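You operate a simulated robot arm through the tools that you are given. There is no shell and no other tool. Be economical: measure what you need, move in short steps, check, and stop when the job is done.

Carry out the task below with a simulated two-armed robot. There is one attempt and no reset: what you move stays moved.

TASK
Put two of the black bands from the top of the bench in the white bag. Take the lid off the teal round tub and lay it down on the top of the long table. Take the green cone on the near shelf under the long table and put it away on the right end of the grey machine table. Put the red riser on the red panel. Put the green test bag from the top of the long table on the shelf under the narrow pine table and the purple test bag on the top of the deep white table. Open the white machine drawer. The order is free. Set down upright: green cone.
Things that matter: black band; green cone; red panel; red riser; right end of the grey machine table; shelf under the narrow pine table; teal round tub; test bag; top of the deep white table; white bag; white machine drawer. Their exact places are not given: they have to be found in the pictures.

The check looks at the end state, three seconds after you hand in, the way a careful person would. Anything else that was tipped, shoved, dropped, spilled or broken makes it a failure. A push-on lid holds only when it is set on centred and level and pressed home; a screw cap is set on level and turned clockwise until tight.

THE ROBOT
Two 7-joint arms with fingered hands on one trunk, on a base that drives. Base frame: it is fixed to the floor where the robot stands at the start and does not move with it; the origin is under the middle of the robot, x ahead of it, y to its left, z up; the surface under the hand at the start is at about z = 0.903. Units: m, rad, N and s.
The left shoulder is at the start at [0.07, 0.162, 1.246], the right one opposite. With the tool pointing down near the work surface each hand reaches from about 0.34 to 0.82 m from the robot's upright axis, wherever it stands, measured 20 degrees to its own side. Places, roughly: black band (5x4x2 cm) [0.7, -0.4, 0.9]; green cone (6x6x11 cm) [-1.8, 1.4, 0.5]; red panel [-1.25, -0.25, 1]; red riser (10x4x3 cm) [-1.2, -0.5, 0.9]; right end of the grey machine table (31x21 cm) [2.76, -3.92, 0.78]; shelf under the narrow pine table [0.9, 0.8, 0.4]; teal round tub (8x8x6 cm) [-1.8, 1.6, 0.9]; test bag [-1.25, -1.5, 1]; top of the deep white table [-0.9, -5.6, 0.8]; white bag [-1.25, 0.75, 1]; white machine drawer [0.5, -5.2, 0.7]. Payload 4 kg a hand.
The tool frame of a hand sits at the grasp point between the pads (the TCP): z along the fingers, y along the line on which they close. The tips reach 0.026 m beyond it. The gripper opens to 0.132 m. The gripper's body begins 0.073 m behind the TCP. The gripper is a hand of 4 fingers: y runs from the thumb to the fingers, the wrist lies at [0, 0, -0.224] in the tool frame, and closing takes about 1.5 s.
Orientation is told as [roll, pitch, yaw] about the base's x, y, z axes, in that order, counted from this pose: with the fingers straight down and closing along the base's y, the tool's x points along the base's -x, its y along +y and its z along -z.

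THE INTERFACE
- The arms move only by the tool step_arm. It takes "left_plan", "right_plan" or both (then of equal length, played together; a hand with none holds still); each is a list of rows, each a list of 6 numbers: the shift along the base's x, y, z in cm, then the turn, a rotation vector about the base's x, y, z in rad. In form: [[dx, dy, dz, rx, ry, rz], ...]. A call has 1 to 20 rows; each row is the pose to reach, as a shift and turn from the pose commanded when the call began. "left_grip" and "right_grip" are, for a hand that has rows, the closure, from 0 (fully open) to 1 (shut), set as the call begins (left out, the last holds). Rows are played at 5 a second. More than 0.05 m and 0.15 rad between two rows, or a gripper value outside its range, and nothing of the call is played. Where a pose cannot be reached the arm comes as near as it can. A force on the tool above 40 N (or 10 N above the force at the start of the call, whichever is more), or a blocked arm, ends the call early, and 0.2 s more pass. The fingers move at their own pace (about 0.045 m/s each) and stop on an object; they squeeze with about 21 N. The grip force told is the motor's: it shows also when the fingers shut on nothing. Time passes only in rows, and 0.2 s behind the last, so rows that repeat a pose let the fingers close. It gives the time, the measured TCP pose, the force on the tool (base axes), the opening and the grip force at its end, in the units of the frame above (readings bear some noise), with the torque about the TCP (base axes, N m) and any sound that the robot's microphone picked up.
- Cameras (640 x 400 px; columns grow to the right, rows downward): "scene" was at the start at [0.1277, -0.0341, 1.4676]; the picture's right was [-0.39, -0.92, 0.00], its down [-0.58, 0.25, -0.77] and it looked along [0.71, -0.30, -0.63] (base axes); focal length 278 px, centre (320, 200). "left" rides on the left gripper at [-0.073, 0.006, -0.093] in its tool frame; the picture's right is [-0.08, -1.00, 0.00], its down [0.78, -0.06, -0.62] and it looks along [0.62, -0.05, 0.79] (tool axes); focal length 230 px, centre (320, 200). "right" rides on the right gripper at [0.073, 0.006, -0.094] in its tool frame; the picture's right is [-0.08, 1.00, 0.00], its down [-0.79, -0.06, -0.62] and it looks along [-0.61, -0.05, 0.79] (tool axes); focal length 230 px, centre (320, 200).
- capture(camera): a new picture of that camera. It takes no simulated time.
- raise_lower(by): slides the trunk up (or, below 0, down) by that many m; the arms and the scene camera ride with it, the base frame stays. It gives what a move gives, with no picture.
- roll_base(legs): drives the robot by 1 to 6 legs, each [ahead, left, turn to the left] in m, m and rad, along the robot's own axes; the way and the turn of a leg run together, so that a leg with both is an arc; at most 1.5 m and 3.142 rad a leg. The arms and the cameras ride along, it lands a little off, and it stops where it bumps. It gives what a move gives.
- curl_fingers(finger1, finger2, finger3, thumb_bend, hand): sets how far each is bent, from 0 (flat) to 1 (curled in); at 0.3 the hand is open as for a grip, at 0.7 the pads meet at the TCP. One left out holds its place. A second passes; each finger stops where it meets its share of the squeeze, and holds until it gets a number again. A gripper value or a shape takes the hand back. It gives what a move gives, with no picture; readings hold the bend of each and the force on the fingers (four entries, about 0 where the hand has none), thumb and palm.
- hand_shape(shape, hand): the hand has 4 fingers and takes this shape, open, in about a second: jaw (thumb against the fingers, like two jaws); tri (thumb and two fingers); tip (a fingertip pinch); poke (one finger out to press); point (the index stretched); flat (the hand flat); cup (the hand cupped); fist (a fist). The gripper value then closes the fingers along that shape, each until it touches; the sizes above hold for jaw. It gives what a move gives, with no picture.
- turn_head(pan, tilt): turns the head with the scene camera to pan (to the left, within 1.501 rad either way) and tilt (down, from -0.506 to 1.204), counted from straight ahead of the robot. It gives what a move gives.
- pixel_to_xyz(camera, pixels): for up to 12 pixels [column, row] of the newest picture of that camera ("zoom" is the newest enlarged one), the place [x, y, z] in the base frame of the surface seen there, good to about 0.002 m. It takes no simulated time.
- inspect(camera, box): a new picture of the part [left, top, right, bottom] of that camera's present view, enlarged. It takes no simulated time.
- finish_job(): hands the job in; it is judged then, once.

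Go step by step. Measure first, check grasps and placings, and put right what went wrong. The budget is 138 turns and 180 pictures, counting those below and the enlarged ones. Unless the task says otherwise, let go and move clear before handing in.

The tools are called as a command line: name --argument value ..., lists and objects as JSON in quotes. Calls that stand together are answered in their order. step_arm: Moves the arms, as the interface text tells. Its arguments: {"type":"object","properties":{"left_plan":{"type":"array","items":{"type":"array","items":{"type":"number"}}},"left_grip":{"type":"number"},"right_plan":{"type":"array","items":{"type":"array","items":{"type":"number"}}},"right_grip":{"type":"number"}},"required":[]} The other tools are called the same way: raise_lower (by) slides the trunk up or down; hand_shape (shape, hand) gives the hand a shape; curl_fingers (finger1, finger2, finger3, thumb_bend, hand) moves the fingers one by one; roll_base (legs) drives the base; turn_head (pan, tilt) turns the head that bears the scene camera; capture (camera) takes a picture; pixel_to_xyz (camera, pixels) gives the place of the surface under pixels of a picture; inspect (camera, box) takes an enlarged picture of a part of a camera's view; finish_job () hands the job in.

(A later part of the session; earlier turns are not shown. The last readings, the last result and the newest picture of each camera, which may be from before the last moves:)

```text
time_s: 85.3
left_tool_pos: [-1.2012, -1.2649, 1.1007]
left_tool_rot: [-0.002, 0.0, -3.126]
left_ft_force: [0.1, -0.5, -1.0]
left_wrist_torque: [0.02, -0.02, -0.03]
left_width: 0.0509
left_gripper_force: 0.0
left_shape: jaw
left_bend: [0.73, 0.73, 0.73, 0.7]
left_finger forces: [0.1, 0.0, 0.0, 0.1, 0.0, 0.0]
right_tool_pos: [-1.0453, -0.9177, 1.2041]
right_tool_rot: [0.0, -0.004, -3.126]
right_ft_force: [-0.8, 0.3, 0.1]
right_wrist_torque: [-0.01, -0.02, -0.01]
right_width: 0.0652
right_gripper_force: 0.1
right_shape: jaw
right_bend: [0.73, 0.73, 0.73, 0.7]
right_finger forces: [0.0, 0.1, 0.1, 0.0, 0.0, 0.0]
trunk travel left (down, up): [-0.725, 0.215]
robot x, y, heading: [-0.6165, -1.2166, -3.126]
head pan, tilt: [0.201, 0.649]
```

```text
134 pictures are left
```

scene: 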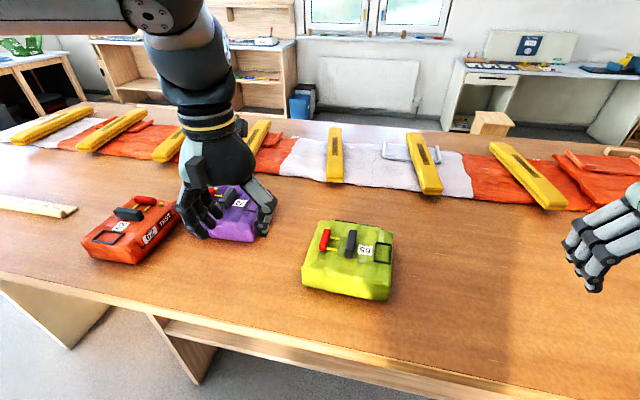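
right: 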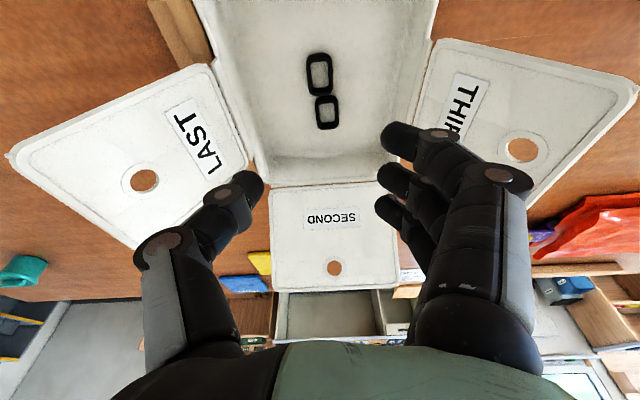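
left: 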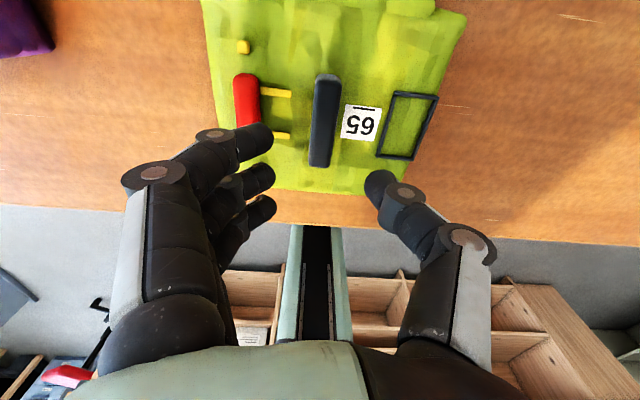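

The handle is centred at (−1.203, −1.263), about 1.8 cm wide, and the pin tips are 2 cm away. I'll narrow to about 3.7 cm, descend to TCP z≈1.020, then close.

step_arm --left_plan '[[-0.2, 0.1, -2, 0, 0, 0], [-0.2, 0.1, -4, 0, 0, 0], [-0.2, 0.1, -6, 0, 0, 0], [-0.2, 0.1, -8, 0, 0, 0], [-0.2, 0.1, -8.0, 0, 0, 0]]' --left_grip 0.72

capture --camera "left"

step_arm --left_plan '[[0, 0, 0, 0, 0, 0], [0, 0, 0, 0, 0, 0], [0, 0, 0, 0, 0, 0], [0, 0, 0, 0, 0, 0], [0, 0, 0, 0, 0, 0]]' --left_grip 1

capture --camera "left"

```text
time_s: 86.5
left_tool_pos: [-1.2002, -1.2633, 1.0203]
left_tool_rot: [-0.001, -0.003, -3.125]
left_ft_force: [-0.3, -0.2, 0.6]
left_wrist_torque: [0.01, -0.01, -0.01]
left_width: 0.0377
left_gripper_force: 0.1
left_shape: jaw
left_bend: [0.73, 0.73, 0.73, 0.7]
left_finger forces: [0.1, 0.0, 0.1, 0.0, 0.0, 0.0]
right_tool_pos: [-1.0438, -0.9174, 1.2038]
right_tool_rot: [0.001, -0.005, -3.125]
right_ft_force: [-1.2, -0.4, 0.8]
right_wrist_torque: [0.02, 0.0, -0.01]
right_width: 0.065
right_gripper_force: 0.1
right_shape: jaw
right_bend: [0.73, 0.73, 0.73, 0.7]
right_finger forces: [0.0, 0.0, 0.0, 0.0, 0.0, 0.1]
trunk travel left (down, up): [-0.725, 0.215]
robot x, y, heading: [-0.6163, -1.2189, -3.126]
head pan, tilt: [0.201, 0.649]
```

```text
133 pictures are left
```

left: 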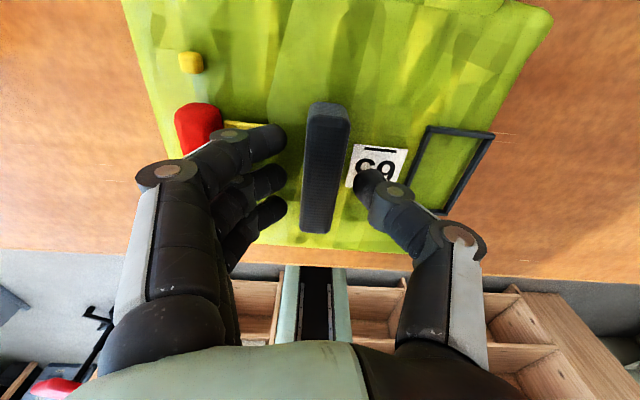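

```text
time_s: 87.7
left_tool_pos: [-1.2014, -1.2643, 1.0187]
left_tool_rot: [-0.003, -0.002, -3.125]
left_ft_force: [-0.1, -0.7, -0.2]
left_wrist_torque: [-0.06, -0.02, -0.01]
left_width: 0.0153
left_gripper_force: 21.0
left_shape: jaw
left_bend: [0.72, 0.72, 0.72, 0.7]
left_finger forces: [6.2, 6.3, 6.3, 0.0, 18.1, 0.1]
right_tool_pos: [-1.0442, -0.917, 1.2035]
right_tool_rot: [0.001, -0.006, -3.126]
right_ft_force: [-0.4, 0.2, 1.1]
right_wrist_torque: [0.02, -0.01, 0.02]
right_width: 0.0655
right_gripper_force: 0.1
right_shape: jaw
right_bend: [0.73, 0.73, 0.73, 0.7]
right_finger forces: [0.0, 0.1, 0.0, 0.1, 0.0, 0.0]
trunk travel left (down, up): [-0.725, 0.215]
robot x, y, heading: [-0.6156, -1.2164, -3.126]
head pan, tilt: [0.201, 0.649]
```

```text
132 pictures are left
```

left: 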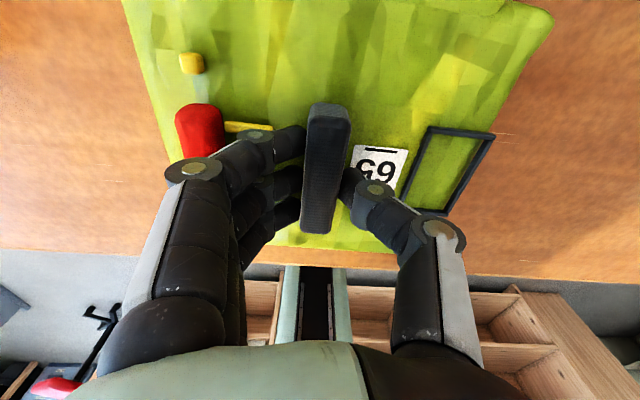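

The handle is gripped at 1.5 cm width with clean contact. I'll lift 12 cm and check.

step_arm --left_plan '[[0, 0, 1, 0, 0, 0], [0, 0, 3, 0, 0, 0], [0, 0, 6, 0, 0, 0], [0, 0, 9, 0, 0, 0], [0, 0, 13, 0, 0, 0], [0, 0, 13, 0, 0, 0]]'

capture --camera "scene"

```text
time_s: 89.1
left_tool_pos: [-1.2024, -1.2648, 1.1493]
left_tool_rot: [-0.002, 0.002, -3.125]
left_ft_force: [-0.8, -0.6, -12.0]
left_wrist_torque: [-0.02, -0.01, 0.0]
left_width: 0.015
left_gripper_force: 21.3
left_shape: jaw
left_bend: [0.71, 0.72, 0.72, 0.7]
left_finger forces: [5.6, 5.8, 5.9, 0.0, 17.0, 0.1]
right_tool_pos: [-1.0452, -0.9186, 1.2028]
right_tool_rot: [-0.002, -0.003, -3.125]
right_ft_force: [0.1, 0.6, -0.3]
right_wrist_torque: [-0.02, -0.03, 0.01]
right_width: 0.0653
right_gripper_force: 0.1
right_shape: jaw
right_bend: [0.73, 0.73, 0.73, 0.7]
right_finger forces: [0.0, 0.0, 0.1, 0.0, 0.0, 0.1]
trunk travel left (down, up): [-0.725, 0.215]
robot x, y, heading: [-0.6169, -1.2178, -3.13]
head pan, tilt: [0.201, 0.649]
```

```text
131 pictures are left
```

scene: 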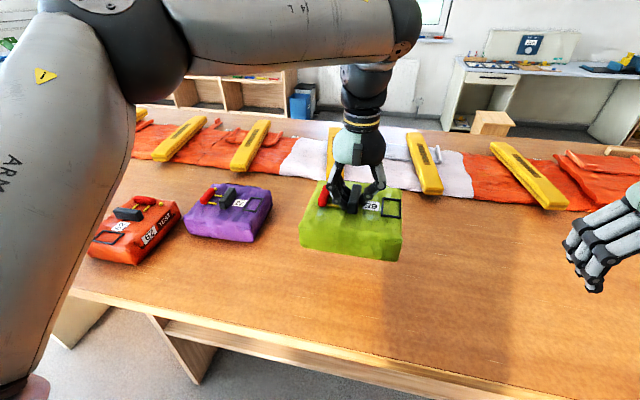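

The green bag hangs securely (12 N). I'll tuck it in, back off, turn around, and go look at the narrow pine table near (0.9, 0.8).

step_arm --left_plan '[[3, -2, 1, 0, 0, 0], [6, -4, 2, 0, 0, 0], [9, -7, 3, 0, 0, 0], [12, -10, 4, 0, 0, 0], [15, -13, 5, 0, 0, 0], [16, -16, 5, 0, 0, 0]]'

roll_base --legs '[[-0.35, 0, 0], [0, 0, -3.13], [0, 1.4, 0]]'

turn_head --pan 0.5 --tilt 0.6

capture --camera "scene"

```text
time_s: 90.5
left_tool_pos: [-1.0422, -1.4249, 1.1989]
left_tool_rot: [-0.007, -0.002, -3.127]
left_ft_force: [0.9, -0.9, -12.6]
left_wrist_torque: [0.02, -0.02, 0.03]
left_width: 0.0142
left_gripper_force: 21.2
left_shape: jaw
left_bend: [0.71, 0.72, 0.72, 0.7]
left_finger forces: [5.7, 5.5, 6.2, 0.0, 16.9, 0.0]
right_tool_pos: [-1.0453, -0.9205, 1.2036]
right_tool_rot: [-0.002, -0.002, -3.125]
right_ft_force: [0.3, 0.2, 0.5]
right_wrist_torque: [0.04, 0.0, -0.01]
right_width: 0.0653
right_gripper_force: 0.0
right_shape: jaw
right_bend: [0.73, 0.73, 0.73, 0.7]
right_finger forces: [0.1, 0.0, 0.1, 0.0, 0.1, 0.0]
trunk travel left (down, up): [-0.725, 0.215]
robot x, y, heading: [-0.6154, -1.2218, -3.126]
head pan, tilt: [0.201, 0.649]
```

```text
time_s: 106.5
left_tool_pos: [0.1031, 0.3648, 1.2016]
left_tool_rot: [-0.003, -0.001, 0.035]
left_ft_force: [-0.1, 0.2, -12.9]
left_wrist_torque: [0.0, 0.04, -0.02]
left_width: 0.0141
left_gripper_force: 21.2
left_shape: jaw
left_bend: [0.71, 0.72, 0.72, 0.7]
left_finger forces: [5.7, 5.6, 5.6, 0.0, 16.5, 0.1]
right_tool_pos: [0.1157, -0.1395, 1.204]
right_tool_rot: [0.003, -0.003, 0.033]
right_ft_force: [0.0, -0.5, -0.4]
right_wrist_torque: [0.01, -0.02, 0.01]
right_width: 0.0653
right_gripper_force: 0.1
right_shape: jaw
right_bend: [0.73, 0.73, 0.73, 0.7]
right_finger forces: [0.0, 0.0, 0.0, 0.0, 0.0, 0.0]
trunk travel left (down, up): [-0.725, 0.215]
robot x, y, heading: [-0.3173, 0.153, 0.039]
head pan, tilt: [0.201, 0.649]
```

```text
time_s: 107.3
left_tool_pos: [0.1038, 0.3657, 1.2001]
left_tool_rot: [-0.004, 0.001, 0.035]
left_ft_force: [-0.3, -0.1, -13.1]
left_wrist_torque: [0.01, 0.05, -0.03]
left_width: 0.0142
left_gripper_force: 20.9
left_shape: jaw
left_bend: [0.71, 0.72, 0.72, 0.7]
left_finger forces: [5.7, 5.6, 5.7, 0.0, 16.5, 0.0]
right_tool_pos: [0.1156, -0.1384, 1.2036]
right_tool_rot: [-0.001, -0.004, 0.035]
right_ft_force: [0.1, 0.1, -0.4]
right_wrist_torque: [0.0, 0.04, -0.01]
right_width: 0.0654
right_gripper_force: 0.1
right_shape: jaw
right_bend: [0.73, 0.73, 0.73, 0.7]
right_finger forces: [0.1, 0.0, 0.0, 0.0, 0.1, 0.0]
trunk travel left (down, up): [-0.725, 0.215]
robot x, y, heading: [-0.3187, 0.1543, 0.034]
head pan, tilt: [0.499, 0.6]
```

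```text
130 pictures are left
```

scene: 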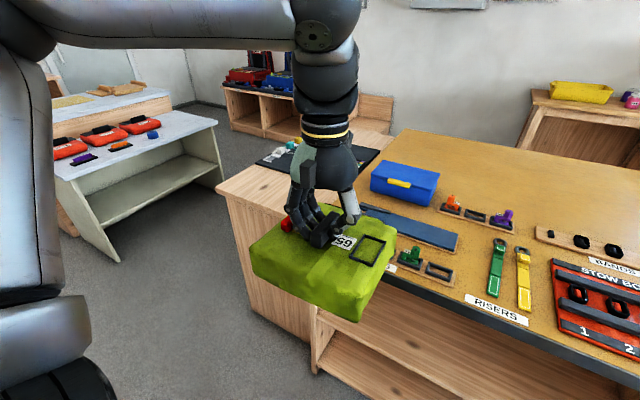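

The narrow pine table stands left of the bench with its end panel toward us at (270, 260). I'll measure it and the white table at left before choosing an approach.

pixel_to_xyz --camera "scene" --pixels '[[222, 190], [240, 270], [385, 130], [255, 175], [218, 125], [215, 180], [118, 260], [55, 180], [150, 290], [340, 370], [290, 125]]'

roll_base --legs '[[0, 1.1, 0]]'

turn_head --pan -0.1 --tilt 0.6

capture --camera "scene"

```text
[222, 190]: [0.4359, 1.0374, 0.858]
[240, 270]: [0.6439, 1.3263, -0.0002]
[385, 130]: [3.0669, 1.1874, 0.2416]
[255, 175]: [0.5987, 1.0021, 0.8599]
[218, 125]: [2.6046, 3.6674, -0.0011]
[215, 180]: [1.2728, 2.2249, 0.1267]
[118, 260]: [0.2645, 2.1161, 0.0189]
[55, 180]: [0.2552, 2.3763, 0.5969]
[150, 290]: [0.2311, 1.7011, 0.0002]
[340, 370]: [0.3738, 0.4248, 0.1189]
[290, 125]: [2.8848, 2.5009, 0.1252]
```

```text
time_s: 113.0
left_tool_pos: [0.0564, 1.483, 1.2007]
left_tool_rot: [-0.002, -0.002, 0.045]
left_ft_force: [-0.4, -0.8, -12.8]
left_wrist_torque: [0.01, 0.03, -0.02]
left_width: 0.0142
left_gripper_force: 20.9
left_shape: jaw
left_bend: [0.71, 0.72, 0.72, 0.7]
left_finger forces: [5.6, 5.5, 5.7, 0.1, 16.7, 0.0]
right_tool_pos: [0.0724, 0.9763, 1.2037]
right_tool_rot: [0.0, -0.001, 0.046]
right_ft_force: [0.8, 0.5, 0.2]
right_wrist_torque: [0.0, -0.04, 0.02]
right_width: 0.0653
right_gripper_force: 0.1
right_shape: jaw
right_bend: [0.73, 0.73, 0.73, 0.7]
right_finger forces: [0.0, 0.1, 0.1, 0.1, 0.1, 0.1]
trunk travel left (down, up): [-0.725, 0.215]
robot x, y, heading: [-0.3688, 1.2639, 0.044]
head pan, tilt: [0.499, 0.6]
```

```text
time_s: 114.0
left_tool_pos: [0.0555, 1.4819, 1.1992]
left_tool_rot: [-0.003, -0.001, 0.045]
left_ft_force: [0.4, -0.4, -12.9]
left_wrist_torque: [-0.01, 0.05, 0.01]
left_width: 0.0144
left_gripper_force: 21.0
left_shape: jaw
left_bend: [0.71, 0.72, 0.72, 0.7]
left_finger forces: [5.8, 5.6, 5.7, 0.0, 16.7, 0.1]
right_tool_pos: [0.0731, 0.9773, 1.2033]
right_tool_rot: [0.0, -0.004, 0.045]
right_ft_force: [-0.2, 0.9, 0.0]
right_wrist_torque: [0.01, 0.03, -0.02]
right_width: 0.0654
right_gripper_force: 0.0
right_shape: jaw
right_bend: [0.73, 0.73, 0.73, 0.7]
right_finger forces: [0.0, 0.0, 0.0, 0.0, 0.0, 0.0]
trunk travel left (down, up): [-0.725, 0.215]
robot x, y, heading: [-0.369, 1.2621, 0.047]
head pan, tilt: [-0.099, 0.6]
```

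```text
129 pictures are left
```

scene: 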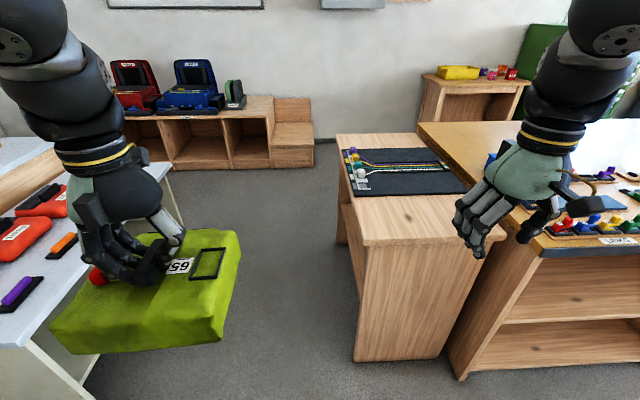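

The shelf's open side faces +y, and there is a 0.9 m corridor between the pine table (edge y≈1.04) and the white table. I'll drive into the corridor and turn to face the shelf.

roll_base --legs '[[1.1, 0.24, 0], [0, 0, -1.61]]'

turn_head --pan 0 --tilt 0.9

capture --camera "scene"

```text
time_s: 123.6
left_tool_pos: [0.9182, 1.123, 1.2006]
left_tool_rot: [-0.002, -0.001, -1.568]
left_ft_force: [-0.7, -0.7, -12.6]
left_wrist_torque: [0.08, 0.0, -0.03]
left_width: 0.0144
left_gripper_force: 20.5
left_shape: jaw
left_bend: [0.71, 0.72, 0.72, 0.7]
left_finger forces: [5.6, 5.5, 5.5, 0.0, 16.3, 0.0]
right_tool_pos: [0.4146, 1.1268, 1.2049]
right_tool_rot: [-0.001, -0.004, -1.569]
right_ft_force: [-0.6, 0.6, 0.3]
right_wrist_torque: [0.02, -0.01, -0.03]
right_width: 0.0653
right_gripper_force: 0.1
right_shape: jaw
right_bend: [0.73, 0.73, 0.73, 0.7]
right_finger forces: [0.0, 0.0, 0.1, 0.1, 0.0, 0.1]
trunk travel left (down, up): [-0.725, 0.215]
robot x, y, heading: [0.7184, 1.5505, -1.563]
head pan, tilt: [-0.099, 0.6]
```

```text
time_s: 124.4
left_tool_pos: [0.9198, 1.1218, 1.2002]
left_tool_rot: [-0.004, 0.0, -1.568]
left_ft_force: [0.3, 0.6, -12.6]
left_wrist_torque: [0.04, -0.01, 0.01]
left_width: 0.0139
left_gripper_force: 21.4
left_shape: jaw
left_bend: [0.71, 0.72, 0.72, 0.7]
left_finger forces: [5.6, 5.6, 5.7, 0.0, 16.4, 0.0]
right_tool_pos: [0.4128, 1.1255, 1.2034]
right_tool_rot: [0.0, -0.004, -1.569]
right_ft_force: [0.3, 0.9, -1.2]
right_wrist_torque: [-0.03, 0.01, 0.01]
right_width: 0.0651
right_gripper_force: 0.0
right_shape: jaw
right_bend: [0.73, 0.73, 0.73, 0.7]
right_finger forces: [0.0, 0.0, 0.0, 0.0, 0.0, 0.0]
trunk travel left (down, up): [-0.725, 0.215]
robot x, y, heading: [0.7184, 1.5489, -1.567]
head pan, tilt: [0.0, 0.901]
```

```text
128 pictures are left
```

scene: 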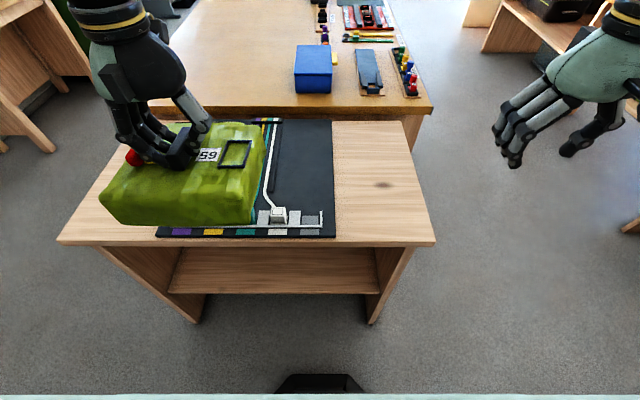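

The shelf shows at (275, 270). I'll measure its extent and the table-top edge.

pixel_to_xyz --camera "scene" --pixels '[[180, 290], [370, 290], [275, 290], [275, 255], [275, 242], [65, 240], [430, 240], [200, 255], [200, 315], [190, 150]]'

roll_base --legs '[[-0.1, 0, 0]]'

step_arm --left_plan '[[0, 2, 0, 0, 0, 0], [0, 4, 0, 0, 0, 0], [0, 5, 0, 0, 0, 0]]'

```text
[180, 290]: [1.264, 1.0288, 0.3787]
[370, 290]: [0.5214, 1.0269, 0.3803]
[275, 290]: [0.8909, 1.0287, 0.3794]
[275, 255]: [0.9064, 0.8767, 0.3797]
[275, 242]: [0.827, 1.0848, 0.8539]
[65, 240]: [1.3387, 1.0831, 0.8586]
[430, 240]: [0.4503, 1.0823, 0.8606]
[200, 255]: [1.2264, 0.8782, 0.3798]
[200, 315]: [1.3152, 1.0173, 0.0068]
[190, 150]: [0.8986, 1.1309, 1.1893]
```

```text
time_s: 125.6
left_tool_pos: [0.9183, 1.2187, 1.1983]
left_tool_rot: [-0.002, 0.001, -1.569]
left_ft_force: [0.1, 0.1, -12.7]
left_wrist_torque: [0.02, -0.01, 0.0]
left_width: 0.0141
left_gripper_force: 20.9
left_shape: jaw
left_bend: [0.71, 0.72, 0.72, 0.7]
left_finger forces: [5.8, 5.5, 6.0, 0.0, 16.6, 0.0]
right_tool_pos: [0.4134, 1.2236, 1.2024]
right_tool_rot: [0.002, -0.003, -1.569]
right_ft_force: [-0.2, -0.7, 0.3]
right_wrist_torque: [0.01, 0.03, 0.0]
right_width: 0.0655
right_gripper_force: 0.1
right_shape: jaw
right_bend: [0.73, 0.73, 0.73, 0.7]
right_finger forces: [0.1, 0.0, 0.0, 0.0, 0.2, 0.0]
trunk travel left (down, up): [-0.725, 0.215]
robot x, y, heading: [0.7181, 1.6506, -1.571]
head pan, tilt: [0.0, 0.901]
```

```text
time_s: 126.4
left_tool_pos: [0.9166, 1.2726, 1.2005]
left_tool_rot: [-0.005, -0.002, -1.569]
left_ft_force: [-0.5, 0.3, -12.9]
left_wrist_torque: [0.02, -0.01, 0.0]
left_width: 0.0141
left_gripper_force: 21.2
left_shape: jaw
left_bend: [0.71, 0.72, 0.72, 0.7]
left_finger forces: [6.0, 5.5, 6.0, 0.0, 17.0, 0.1]
right_tool_pos: [0.4134, 1.2264, 1.203]
right_tool_rot: [0.0, -0.004, -1.57]
right_ft_force: [1.3, -0.1, 0.2]
right_wrist_torque: [0.0, 0.0, -0.01]
right_width: 0.0652
right_gripper_force: 0.2
right_shape: jaw
right_bend: [0.73, 0.73, 0.73, 0.7]
right_finger forces: [0.1, 0.0, 0.0, 0.0, 0.0, 0.0]
trunk travel left (down, up): [-0.725, 0.215]
robot x, y, heading: [0.7165, 1.6523, -1.573]
head pan, tilt: [0.0, 0.901]
```

The shelf is at z=0.380 (front edge y=1.029, x 0.50–1.26), and the bag hangs with the TCP 0.10 above its base. I'll lower the trunk so the bag rides at shelf height in front of the opening.

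step_arm --left_plan '[[0, -2, 0, 0, 0, 0], [0, -3, 0, 0, 0, 0]]'

raise_lower --by -0.35

raise_lower --by -0.33

turn_head --pan 0.3 --tilt 0.5

capture --camera "scene"

capture --camera "left"

```text
time_s: 127.0
left_tool_pos: [0.917, 1.241, 1.201]
left_tool_rot: [-0.003, 0.0, -1.568]
left_ft_force: [0.1, 0.1, -11.9]
left_wrist_torque: [0.08, -0.05, -0.01]
left_width: 0.0138
left_gripper_force: 21.1
left_shape: jaw
left_bend: [0.71, 0.72, 0.72, 0.7]
left_finger forces: [6.1, 5.5, 6.0, 0.0, 17.0, 0.0]
right_tool_pos: [0.4134, 1.2264, 1.2027]
right_tool_rot: [0.0, -0.006, -1.57]
right_ft_force: [1.4, -0.6, -0.6]
right_wrist_torque: [0.01, 0.0, -0.01]
right_width: 0.0654
right_gripper_force: 0.0
right_shape: jaw
right_bend: [0.73, 0.73, 0.73, 0.7]
right_finger forces: [0.0, 0.0, 0.1, 0.0, 0.0, 0.1]
trunk travel left (down, up): [-0.725, 0.215]
robot x, y, heading: [0.7203, 1.6518, -1.567]
head pan, tilt: [0.0, 0.901]
```

```text
time_s: 130.4
left_tool_pos: [0.9165, 1.241, 0.8506]
left_tool_rot: [-0.004, 0.001, -1.569]
left_ft_force: [-0.1, -0.2, -12.3]
left_wrist_torque: [0.0, -0.04, 0.03]
left_width: 0.014
left_gripper_force: 20.9
left_shape: jaw
left_bend: [0.71, 0.72, 0.72, 0.7]
left_finger forces: [6.1, 5.5, 6.0, 0.1, 17.0, 0.1]
right_tool_pos: [0.4131, 1.2261, 0.8525]
right_tool_rot: [0.0, -0.003, -1.57]
right_ft_force: [0.9, -0.7, 0.3]
right_wrist_torque: [0.0, 0.0, 0.01]
right_width: 0.065
right_gripper_force: 0.0
right_shape: jaw
right_bend: [0.73, 0.73, 0.73, 0.7]
right_finger forces: [0.0, 0.1, 0.1, 0.0, 0.0, 0.0]
trunk travel left (down, up): [-0.375, 0.565]
robot x, y, heading: [0.7204, 1.6514, -1.57]
head pan, tilt: [0.0, 0.901]
```

```text
time_s: 133.7
left_tool_pos: [0.916, 1.242, 0.5207]
left_tool_rot: [-0.004, 0.0, -1.57]
left_ft_force: [0.1, 0.6, -12.1]
left_wrist_torque: [0.03, 0.0, -0.02]
left_width: 0.014
left_gripper_force: 21.5
left_shape: jaw
left_bend: [0.71, 0.72, 0.72, 0.7]
left_finger forces: [6.3, 5.5, 6.0, 0.1, 17.1, 0.1]
right_tool_pos: [0.4131, 1.2258, 0.5255]
right_tool_rot: [-0.001, -0.003, -1.568]
right_ft_force: [0.5, 0.2, 0.1]
right_wrist_torque: [-0.03, -0.01, 0.0]
right_width: 0.0654
right_gripper_force: 0.1
right_shape: jaw
right_bend: [0.73, 0.73, 0.73, 0.7]
right_finger forces: [0.0, 0.0, 0.0, 0.0, 0.1, 0.0]
trunk travel left (down, up): [-0.045, 0.895]
robot x, y, heading: [0.7169, 1.6471, -1.567]
head pan, tilt: [0.0, 0.901]
```

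```text
time_s: 134.5
left_tool_pos: [0.9167, 1.2415, 0.5217]
left_tool_rot: [-0.003, -0.001, -1.569]
left_ft_force: [-0.4, -0.5, -12.0]
left_wrist_torque: [0.03, 0.02, -0.02]
left_width: 0.014
left_gripper_force: 20.8
left_shape: jaw
left_bend: [0.71, 0.72, 0.72, 0.7]
left_finger forces: [6.1, 5.5, 6.0, 0.0, 17.0, 0.0]
right_tool_pos: [0.4128, 1.2264, 0.5243]
right_tool_rot: [0.0, -0.004, -1.569]
right_ft_force: [-0.3, -0.3, 0.2]
right_wrist_torque: [0.0, -0.03, 0.02]
right_width: 0.0655
right_gripper_force: 0.0
right_shape: jaw
right_bend: [0.73, 0.73, 0.73, 0.7]
right_finger forces: [0.0, 0.0, 0.0, 0.0, 0.1, 0.0]
trunk travel left (down, up): [-0.045, 0.895]
robot x, y, heading: [0.7184, 1.6485, -1.568]
head pan, tilt: [0.3, 0.499]
```

```text
127 pictures are left
```

scene: 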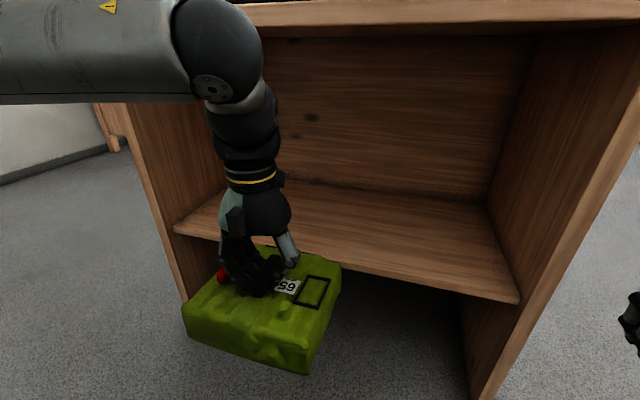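

```text
126 pictures are left
```

left: 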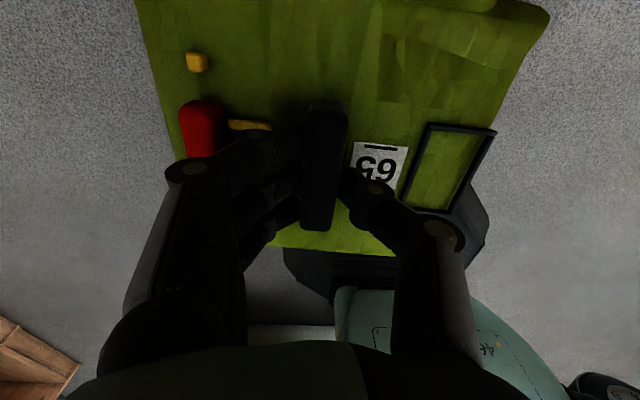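

The bag hangs level in front of the shelf. I'll lower it to just over shelf height, then slide it in 31 cm.

step_arm --left_plan '[[0, 0, -2.2, 0, 0, 0], [0, -4, -2.2, 0, 0, 0], [0, -8, -2.2, 0, 0, 0], [0, -12, -2.2, 0, 0, 0], [0, -16, -2.2, 0, 0, 0]]'

capture --camera "scene"

```text
time_s: 135.7
left_tool_pos: [0.9185, 1.0811, 0.4988]
left_tool_rot: [-0.003, 0.002, -1.569]
left_ft_force: [-0.1, 0.2, -12.3]
left_wrist_torque: [0.1, 0.0, -0.01]
left_width: 0.0141
left_gripper_force: 21.3
left_shape: jaw
left_bend: [0.71, 0.72, 0.72, 0.7]
left_finger forces: [6.5, 5.5, 6.6, 0.0, 17.8, 0.0]
right_tool_pos: [0.4125, 1.2265, 0.5238]
right_tool_rot: [0.001, -0.003, -1.568]
right_ft_force: [0.9, -0.4, -0.2]
right_wrist_torque: [0.0, 0.02, -0.03]
right_width: 0.0653
right_gripper_force: 0.0
right_shape: jaw
right_bend: [0.73, 0.73, 0.73, 0.7]
right_finger forces: [0.0, 0.1, 0.0, 0.0, 0.0, 0.0]
trunk travel left (down, up): [-0.045, 0.895]
robot x, y, heading: [0.7164, 1.6517, -1.568]
head pan, tilt: [0.3, 0.499]
```

```text
125 pictures are left
```

scene: 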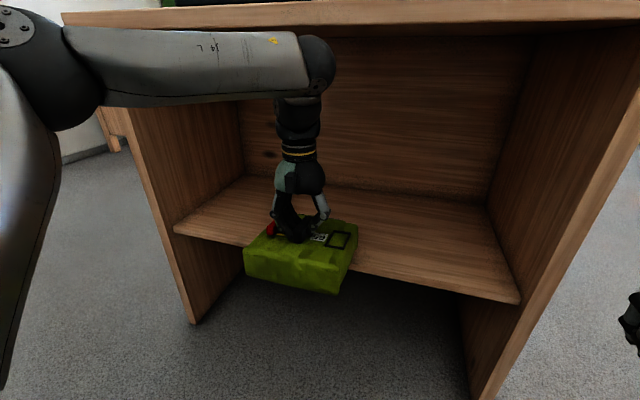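

The wrist clears the table's underside. I'll continue 15 cm inward, then lower to contact.

step_arm --left_plan '[[0, -4, 0, 0, 0, 0], [0, -8, 0, 0, 0, 0], [0, -12, 0, 0, 0, 0], [0, -15.5, 0, 0, 0, 0], [0, -15.5, -0.8, 0, 0, 0], [0, -15.5, -1.6, 0, 0, 0]]'

capture --camera "scene"

```text
time_s: 137.1
left_tool_pos: [0.9096, 0.9747, 0.486]
left_tool_rot: [-0.002, -0.001, -1.569]
left_ft_force: [-0.8, -0.1, -10.1]
left_wrist_torque: [-0.1, -0.11, 0.03]
left_width: 0.0137
left_gripper_force: 20.8
left_shape: jaw
left_bend: [0.72, 0.72, 0.72, 0.7]
left_finger forces: [7.1, 5.5, 5.8, 0.0, 18.0, 0.0]
left hand out of reach, approached as far as the arm can: row 3, 4, 5, 6
right_tool_pos: [0.412, 1.226, 0.523]
right_tool_rot: [0.001, -0.005, -1.57]
right_ft_force: [0.3, -0.1, -0.3]
right_wrist_torque: [0.02, 0.02, 0.02]
right_width: 0.0655
right_gripper_force: 0.0
right_shape: jaw
right_bend: [0.73, 0.73, 0.73, 0.7]
right_finger forces: [0.1, 0.1, 0.1, 0.0, 0.0, 0.0]
trunk travel left (down, up): [-0.045, 0.895]
robot x, y, heading: [0.7193, 1.6517, -1.569]
head pan, tilt: [0.3, 0.499]
```

```text
124 pictures are left
```

scene: 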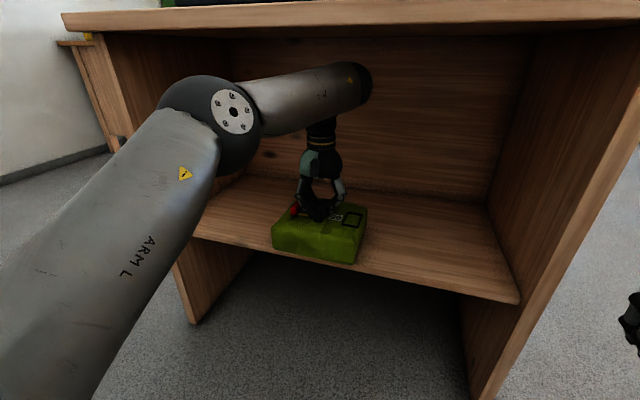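

Reach ends at y=0.975. I'll raise 1 cm, drive the base forward 9 cm (there is room), and lower again.

step_arm --left_plan '[[0, 0.5, 1.0, 0, 0, 0], [0, 0.5, 1.0, 0, 0, 0]]'

roll_base --legs '[[0.08, 0, 0]]'

capture --camera "scene"

```text
time_s: 137.7
left_tool_pos: [0.9091, 0.9817, 0.4938]
left_tool_rot: [-0.005, 0.001, -1.569]
left_ft_force: [-0.6, 0.3, -12.3]
left_wrist_torque: [0.03, 0.0, -0.03]
left_width: 0.0135
left_gripper_force: 21.3
left_shape: jaw
left_bend: [0.72, 0.72, 0.72, 0.7]
left_finger forces: [5.9, 5.7, 6.1, 0.1, 17.3, 0.0]
right_tool_pos: [0.413, 1.2267, 0.5229]
right_tool_rot: [0.001, -0.003, -1.568]
right_ft_force: [-0.8, 0.6, -0.3]
right_wrist_torque: [0.01, -0.02, 0.01]
right_width: 0.0653
right_gripper_force: 0.0
right_shape: jaw
right_bend: [0.73, 0.73, 0.73, 0.7]
right_finger forces: [0.0, 0.1, 0.0, 0.0, 0.1, 0.0]
trunk travel left (down, up): [-0.045, 0.895]
robot x, y, heading: [0.7189, 1.6503, -1.569]
head pan, tilt: [0.3, 0.499]
```

```text
time_s: 138.8
left_tool_pos: [0.9108, 0.9008, 0.4947]
left_tool_rot: [-0.005, 0.001, -1.567]
left_ft_force: [0.5, 0.9, -12.6]
left_wrist_torque: [0.06, 0.0, 0.01]
left_width: 0.0136
left_gripper_force: 21.0
left_shape: jaw
left_bend: [0.71, 0.72, 0.72, 0.7]
left_finger forces: [6.1, 5.8, 6.1, 0.0, 17.4, 0.0]
right_tool_pos: [0.4132, 1.1452, 0.5225]
right_tool_rot: [0.0, -0.001, -1.57]
right_ft_force: [-0.5, -1.3, -0.5]
right_wrist_torque: [0.02, 0.03, 0.03]
right_width: 0.0653
right_gripper_force: 0.2
right_shape: jaw
right_bend: [0.73, 0.73, 0.73, 0.7]
right_finger forces: [0.1, 0.0, 0.0, 0.1, 0.1, 0.1]
trunk travel left (down, up): [-0.045, 0.895]
robot x, y, heading: [0.7182, 1.5726, -1.573]
head pan, tilt: [0.3, 0.499]
```

```text
123 pictures are left
```

scene: 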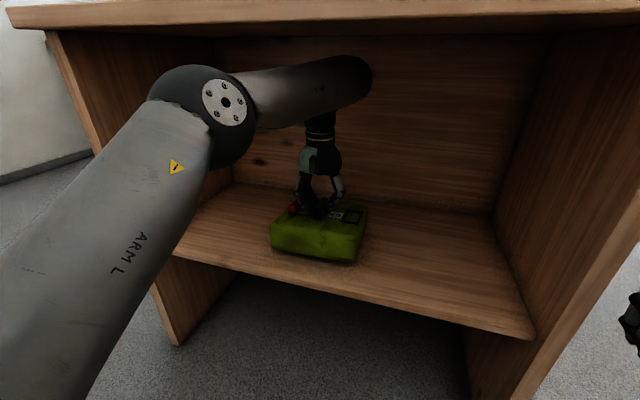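

The bag is well inside at y≈0.90. I'll lower to contact, open only to 3.7 cm, and lift clear of the handle.

step_arm --left_plan '[[0, 0, -0.7, 0, 0, 0], [0, 0, -1.3, 0, 0, 0], [0, 0, -1.6, 0, 0, 0]]'

step_arm --left_plan '[[0, 0, 0, 0, 0, 0], [0, 0, 0, 0, 0, 0], [0, 0, 0, 0, 0, 0], [0, 0, 0, 0, 0, 0], [0, 0, 2, 0, 0, 0], [0, 0, 4, 0, 0, 0], [0, 0, 5.5, 0, 0, 0]]' --left_grip 0.72

capture --camera "scene"

```text
time_s: 139.6
left_tool_pos: [0.911, 0.9022, 0.4818]
left_tool_rot: [-0.004, -0.004, -1.566]
left_ft_force: [2.6, 1.6, 3.2]
left_wrist_torque: [-0.13, -0.12, 0.01]
left_width: 0.014
left_gripper_force: 21.2
left_shape: jaw
left_bend: [0.72, 0.72, 0.72, 0.7]
left_finger forces: [9.0, 6.7, 5.7, 0.0, 19.7, 0.0]
right_tool_pos: [0.4139, 1.1456, 0.5245]
right_tool_rot: [0.0, -0.005, -1.567]
right_ft_force: [-0.1, -0.6, -0.3]
right_wrist_torque: [0.0, 0.01, 0.0]
right_width: 0.0654
right_gripper_force: 0.0
right_shape: jaw
right_bend: [0.73, 0.73, 0.73, 0.7]
right_finger forces: [0.1, 0.0, 0.0, 0.0, 0.1, 0.0]
trunk travel left (down, up): [-0.045, 0.895]
robot x, y, heading: [0.7215, 1.5728, -1.568]
head pan, tilt: [0.3, 0.499]
```

```text
time_s: 141.2
left_tool_pos: [0.9098, 0.9024, 0.5008]
left_tool_rot: [0.0, -0.001, -1.566]
left_ft_force: [1.9, -1.0, 1.1]
left_wrist_torque: [0.03, -0.01, 0.04]
left_width: 0.0364
left_gripper_force: 0.1
left_shape: jaw
left_bend: [0.74, 0.74, 0.74, 0.7]
left_finger forces: [0.0, 0.1, 0.0, 0.0, 0.0, 0.0]
left hand out of reach, approached as far as the arm can: row 6, 7
right_tool_pos: [0.4143, 1.1465, 0.5242]
right_tool_rot: [0.0, -0.003, -1.568]
right_ft_force: [0.2, -0.1, 0.0]
right_wrist_torque: [0.02, 0.01, -0.02]
right_width: 0.0654
right_gripper_force: 0.1
right_shape: jaw
right_bend: [0.73, 0.73, 0.73, 0.7]
right_finger forces: [0.0, 0.0, 0.0, 0.0, 0.1, 0.1]
trunk travel left (down, up): [-0.045, 0.895]
robot x, y, heading: [0.7203, 1.5695, -1.563]
head pan, tilt: [0.3, 0.499]
```

```text
122 pictures are left
```

scene: 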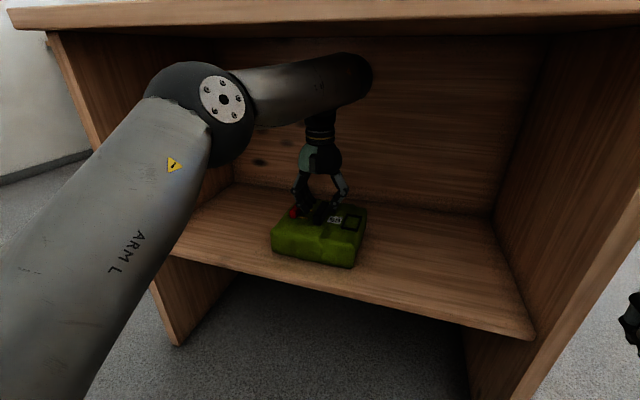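

The lift was reach-limited, so the tips are right at the handle's top. I'll raise the trunk 1.5 cm and check the clearance from the left camera.

raise_lower --by 0.015

capture --camera "left"

```text
time_s: 141.8
left_tool_pos: [0.9095, 0.9024, 0.5148]
left_tool_rot: [-0.001, -0.002, -1.566]
left_ft_force: [-0.5, -0.5, 0.6]
left_wrist_torque: [0.0, 0.01, 0.01]
left_width: 0.0367
left_gripper_force: 0.0
left_shape: jaw
left_bend: [0.74, 0.74, 0.74, 0.7]
left_finger forces: [0.0, 0.0, 0.1, 0.0, 0.0, 0.1]
right_tool_pos: [0.4128, 1.1466, 0.5386]
right_tool_rot: [0.002, -0.002, -1.569]
right_ft_force: [0.1, 0.1, -0.3]
right_wrist_torque: [-0.03, -0.01, 0.0]
right_width: 0.0652
right_gripper_force: 0.2
right_shape: jaw
right_bend: [0.73, 0.73, 0.73, 0.7]
right_finger forces: [0.0, 0.0, 0.2, 0.1, 0.1, 0.0]
trunk travel left (down, up): [-0.06, 0.88]
robot x, y, heading: [0.7204, 1.5656, -1.564]
head pan, tilt: [0.3, 0.499]
```

```text
121 pictures are left
```

left: 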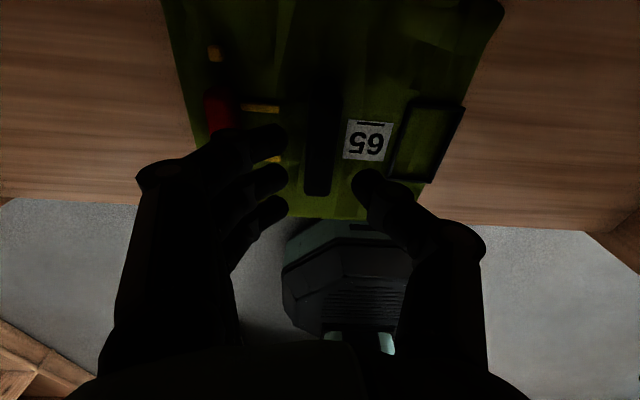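

The fingers straddle the handle's line with clearance. I'll withdraw straight back toward +y, then raise the trunk.

step_arm --left_plan '[[0, 3, 0, 0, 0, 0], [0, 7, 0, 0, 0, 0], [0, 11, 0, 0, 0, 0], [0, 15, 0, 0, 0, 0], [0, 19, 0, 0, 0, 0], [0, 23, 0, 0, 0, 0], [0, 27, 0, 0, 0, 0], [0, 29, 0, 0, 0, 0]]'

capture --camera "scene"

```text
time_s: 143.6
left_tool_pos: [0.911, 1.1927, 0.5151]
left_tool_rot: [-0.004, -0.004, -1.566]
left_ft_force: [-0.8, 0.5, -0.7]
left_wrist_torque: [-0.02, -0.01, 0.01]
left_width: 0.0369
left_gripper_force: 0.1
left_shape: jaw
left_bend: [0.73, 0.73, 0.73, 0.7]
left_finger forces: [0.0, 0.1, 0.0, 0.1, 0.0, 0.0]
right_tool_pos: [0.4141, 1.147, 0.5388]
right_tool_rot: [0.0, -0.003, -1.569]
right_ft_force: [-0.6, 0.3, 0.4]
right_wrist_torque: [-0.01, 0.0, -0.03]
right_width: 0.0653
right_gripper_force: 0.1
right_shape: jaw
right_bend: [0.73, 0.73, 0.73, 0.7]
right_finger forces: [0.0, 0.0, 0.0, 0.0, 0.1, 0.0]
trunk travel left (down, up): [-0.06, 0.88]
robot x, y, heading: [0.7223, 1.5705, -1.569]
head pan, tilt: [0.3, 0.499]
```

```text
120 pictures are left
```

scene: 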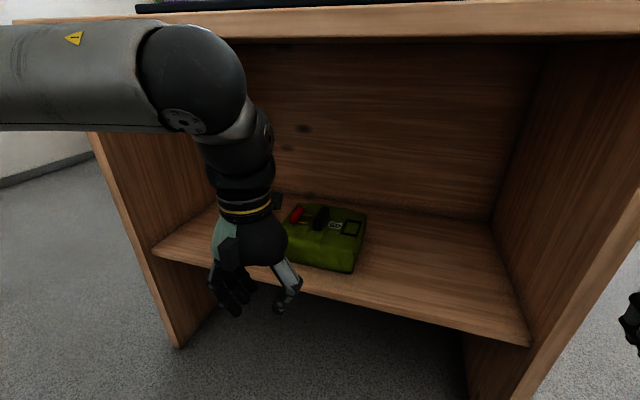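

The green bag rests on the shelf. I'll back off slightly, raise the trunk, then drive out of the corridor and face the long table's +y end.

roll_base --legs '[[-0.06, 0, 0]]'

raise_lower --by 0.665

roll_base --legs '[[0, -1.15, 0], [0, 0, -1.57]]'

turn_head --pan -0.2 --tilt 0.6

capture --camera "scene"

```text
time_s: 144.6
left_tool_pos: [0.9113, 1.2518, 0.5156]
left_tool_rot: [-0.001, -0.003, -1.568]
left_ft_force: [0.3, 0.4, 1.0]
left_wrist_torque: [0.0, 0.0, -0.01]
left_width: 0.0368
left_gripper_force: 0.0
left_shape: jaw
left_bend: [0.73, 0.73, 0.73, 0.7]
left_finger forces: [0.0, 0.0, 0.0, 0.1, 0.0, 0.0]
right_tool_pos: [0.4134, 1.2062, 0.5385]
right_tool_rot: [0.001, -0.001, -1.57]
right_ft_force: [0.3, -0.9, -0.9]
right_wrist_torque: [-0.01, -0.01, 0.02]
right_width: 0.0653
right_gripper_force: 0.0
right_shape: jaw
right_bend: [0.73, 0.73, 0.73, 0.7]
right_finger forces: [0.0, 0.0, 0.1, 0.0, 0.0, 0.0]
trunk travel left (down, up): [-0.06, 0.88]
robot x, y, heading: [0.7165, 1.6303, -1.573]
head pan, tilt: [0.3, 0.499]
```

```text
refused: 0.665 is not a number from -0.4 to 0.4
```

```text
time_s: 154.4
left_tool_pos: [-0.8414, 1.4267, 0.516]
left_tool_rot: [-0.003, -0.002, 3.14]
left_ft_force: [0.1, 0.2, -0.2]
left_wrist_torque: [-0.02, -0.02, -0.01]
left_width: 0.0369
left_gripper_force: 0.1
left_shape: jaw
left_bend: [0.73, 0.73, 0.73, 0.7]
left_finger forces: [0.0, 0.0, 0.1, 0.0, 0.1, 0.1]
right_tool_pos: [-0.8837, 1.9236, 0.5398]
right_tool_rot: [0.001, -0.001, 3.14]
right_ft_force: [-0.3, -0.8, -0.3]
right_wrist_torque: [0.03, 0.02, 0.0]
right_width: 0.0651
right_gripper_force: 0.0
right_shape: jaw
right_bend: [0.73, 0.73, 0.73, 0.7]
right_finger forces: [0.1, 0.0, 0.0, 0.0, 0.0, 0.0]
trunk travel left (down, up): [-0.06, 0.88]
robot x, y, heading: [-0.4612, 1.6162, 3.14]
head pan, tilt: [0.3, 0.499]
```

```text
time_s: 155.4
left_tool_pos: [-0.8412, 1.4258, 0.5155]
left_tool_rot: [-0.001, -0.003, 3.141]
left_ft_force: [0.1, 0.3, -0.4]
left_wrist_torque: [-0.02, 0.0, 0.0]
left_width: 0.0368
left_gripper_force: 0.1
left_shape: jaw
left_bend: [0.73, 0.73, 0.73, 0.7]
left_finger forces: [0.0, 0.0, 0.0, 0.0, 0.0, 0.1]
right_tool_pos: [-0.8831, 1.924, 0.5394]
right_tool_rot: [0.001, -0.002, 3.14]
right_ft_force: [-0.5, 0.0, -0.1]
right_wrist_torque: [0.01, 0.02, 0.03]
right_width: 0.0653
right_gripper_force: 0.0
right_shape: jaw
right_bend: [0.73, 0.73, 0.73, 0.7]
right_finger forces: [0.0, 0.0, 0.0, 0.1, 0.0, 0.1]
trunk travel left (down, up): [-0.06, 0.88]
robot x, y, heading: [-0.4626, 1.614, 3.141]
head pan, tilt: [-0.201, 0.6]
```

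```text
119 pictures are left
```

scene: 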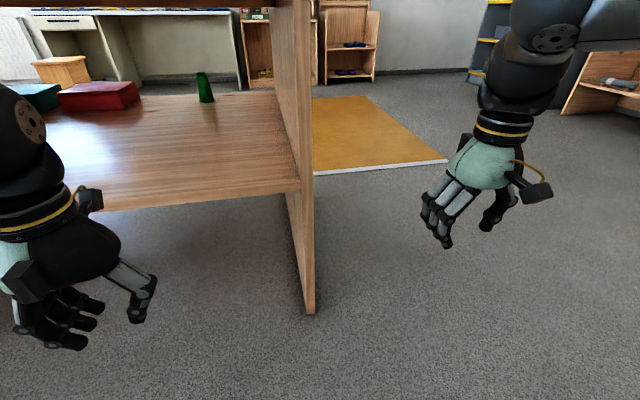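

The trunk raise was refused (limit 0.4), but nothing was touched, and the low view shows the green cone at (204, 87) on the shelf. I'll measure it, the end panel and the golden surface beyond.

pixel_to_xyz --camera "scene" --pixels '[[204, 76], [205, 100], [200, 92], [240, 92], [150, 150], [290, 40], [308, 310], [370, 130], [440, 160], [270, 100], [340, 105]]'

inspect --camera "scene" --box '[150, 50, 310, 150]'

raise_lower --by 0.4

raise_lower --by 0.265

capture --camera "scene"

```text
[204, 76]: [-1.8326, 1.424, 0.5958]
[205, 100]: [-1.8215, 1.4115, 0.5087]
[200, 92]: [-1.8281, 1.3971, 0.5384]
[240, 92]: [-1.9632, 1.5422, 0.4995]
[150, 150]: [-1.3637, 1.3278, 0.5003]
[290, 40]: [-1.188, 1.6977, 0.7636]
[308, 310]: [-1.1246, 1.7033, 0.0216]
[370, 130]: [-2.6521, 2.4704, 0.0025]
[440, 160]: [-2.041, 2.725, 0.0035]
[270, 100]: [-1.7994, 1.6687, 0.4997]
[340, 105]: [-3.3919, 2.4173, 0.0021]
```

```text
4.00 times, centred on (230, 100) of scene
```

zoom: 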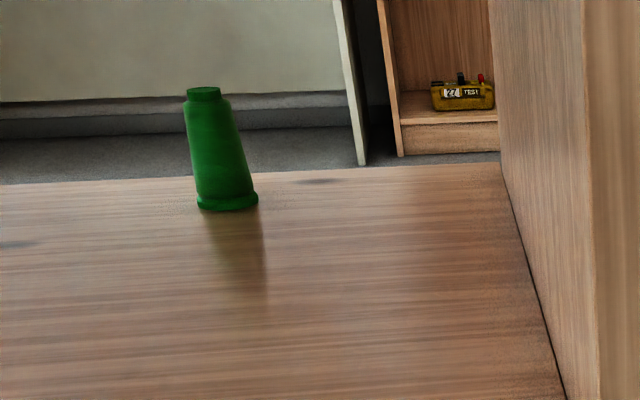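

```text
time_s: 159.2
left_tool_pos: [-0.8416, 1.4259, 0.9165]
left_tool_rot: [-0.001, 0.0, 3.139]
left_ft_force: [-0.1, -0.3, -0.4]
left_wrist_torque: [0.02, -0.07, 0.01]
left_width: 0.0367
left_gripper_force: 0.0
left_shape: jaw
left_bend: [0.73, 0.73, 0.73, 0.7]
left_finger forces: [0.0, 0.0, 0.1, 0.0, 0.0, 0.0]
right_tool_pos: [-0.8848, 1.9238, 0.9384]
right_tool_rot: [-0.001, -0.004, 3.14]
right_ft_force: [0.0, -0.2, -0.3]
right_wrist_torque: [0.0, 0.02, 0.03]
right_width: 0.0651
right_gripper_force: 0.1
right_shape: jaw
right_bend: [0.73, 0.73, 0.73, 0.7]
right_finger forces: [0.1, 0.0, 0.1, 0.1, 0.0, 0.0]
trunk travel left (down, up): [-0.46, 0.48]
robot x, y, heading: [-0.4602, 1.6161, 3.143]
head pan, tilt: [-0.201, 0.6]
```

```text
time_s: 161.9
left_tool_pos: [-0.8402, 1.4263, 1.1802]
left_tool_rot: [-0.002, -0.001, 3.138]
left_ft_force: [-0.9, 0.4, 0.6]
left_wrist_torque: [-0.05, 0.02, -0.03]
left_width: 0.0367
left_gripper_force: 0.0
left_shape: jaw
left_bend: [0.73, 0.73, 0.73, 0.7]
left_finger forces: [0.0, 0.0, 0.0, 0.0, 0.0, 0.0]
right_tool_pos: [-0.8851, 1.924, 1.2035]
right_tool_rot: [-0.001, -0.004, 3.14]
right_ft_force: [-1.0, 0.5, -0.1]
right_wrist_torque: [0.02, -0.02, 0.0]
right_width: 0.0651
right_gripper_force: 0.0
right_shape: jaw
right_bend: [0.73, 0.73, 0.73, 0.7]
right_finger forces: [0.1, 0.0, 0.0, 0.0, 0.1, 0.1]
trunk travel left (down, up): [-0.725, 0.215]
robot x, y, heading: [-0.4625, 1.6188, 3.143]
head pan, tilt: [-0.201, 0.6]
```

```text
117 pictures are left
```

scene: 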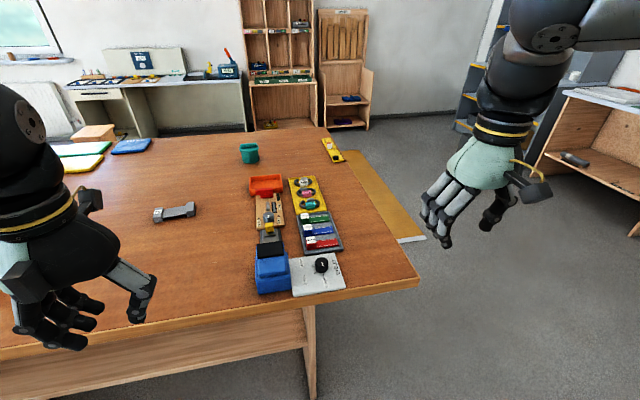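

The cone stands at about (−1.83, 1.41) on the shelf (z=0.50), near the table's far edge, and the tub is at (249, 152). I'll measure the far side's space and the golden floor patch to plan a route around.

pixel_to_xyz --camera "scene" --pixels '[[249, 145], [249, 162], [258, 152], [416, 240], [346, 152], [372, 152], [322, 128], [416, 282], [240, 130], [150, 135], [290, 128], [340, 128]]'

inspect --camera "scene" --box '[210, 110, 460, 270]'

```text
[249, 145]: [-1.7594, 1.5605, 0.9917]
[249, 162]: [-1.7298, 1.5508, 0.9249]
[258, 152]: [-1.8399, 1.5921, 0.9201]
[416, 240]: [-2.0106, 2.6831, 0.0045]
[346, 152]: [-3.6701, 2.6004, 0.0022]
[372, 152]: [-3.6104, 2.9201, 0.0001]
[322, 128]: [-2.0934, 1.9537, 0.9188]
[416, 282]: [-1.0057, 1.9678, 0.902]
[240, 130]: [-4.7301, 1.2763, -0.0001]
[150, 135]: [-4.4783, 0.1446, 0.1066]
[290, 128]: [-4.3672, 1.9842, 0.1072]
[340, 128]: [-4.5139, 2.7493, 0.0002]
```

```text
2.50 times, centred on (335, 190) of scene
```

zoom: 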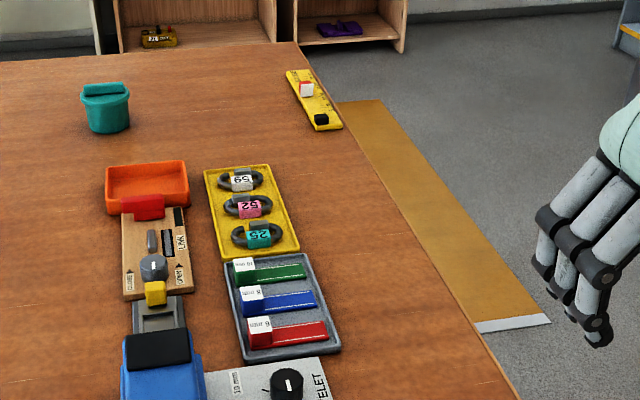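

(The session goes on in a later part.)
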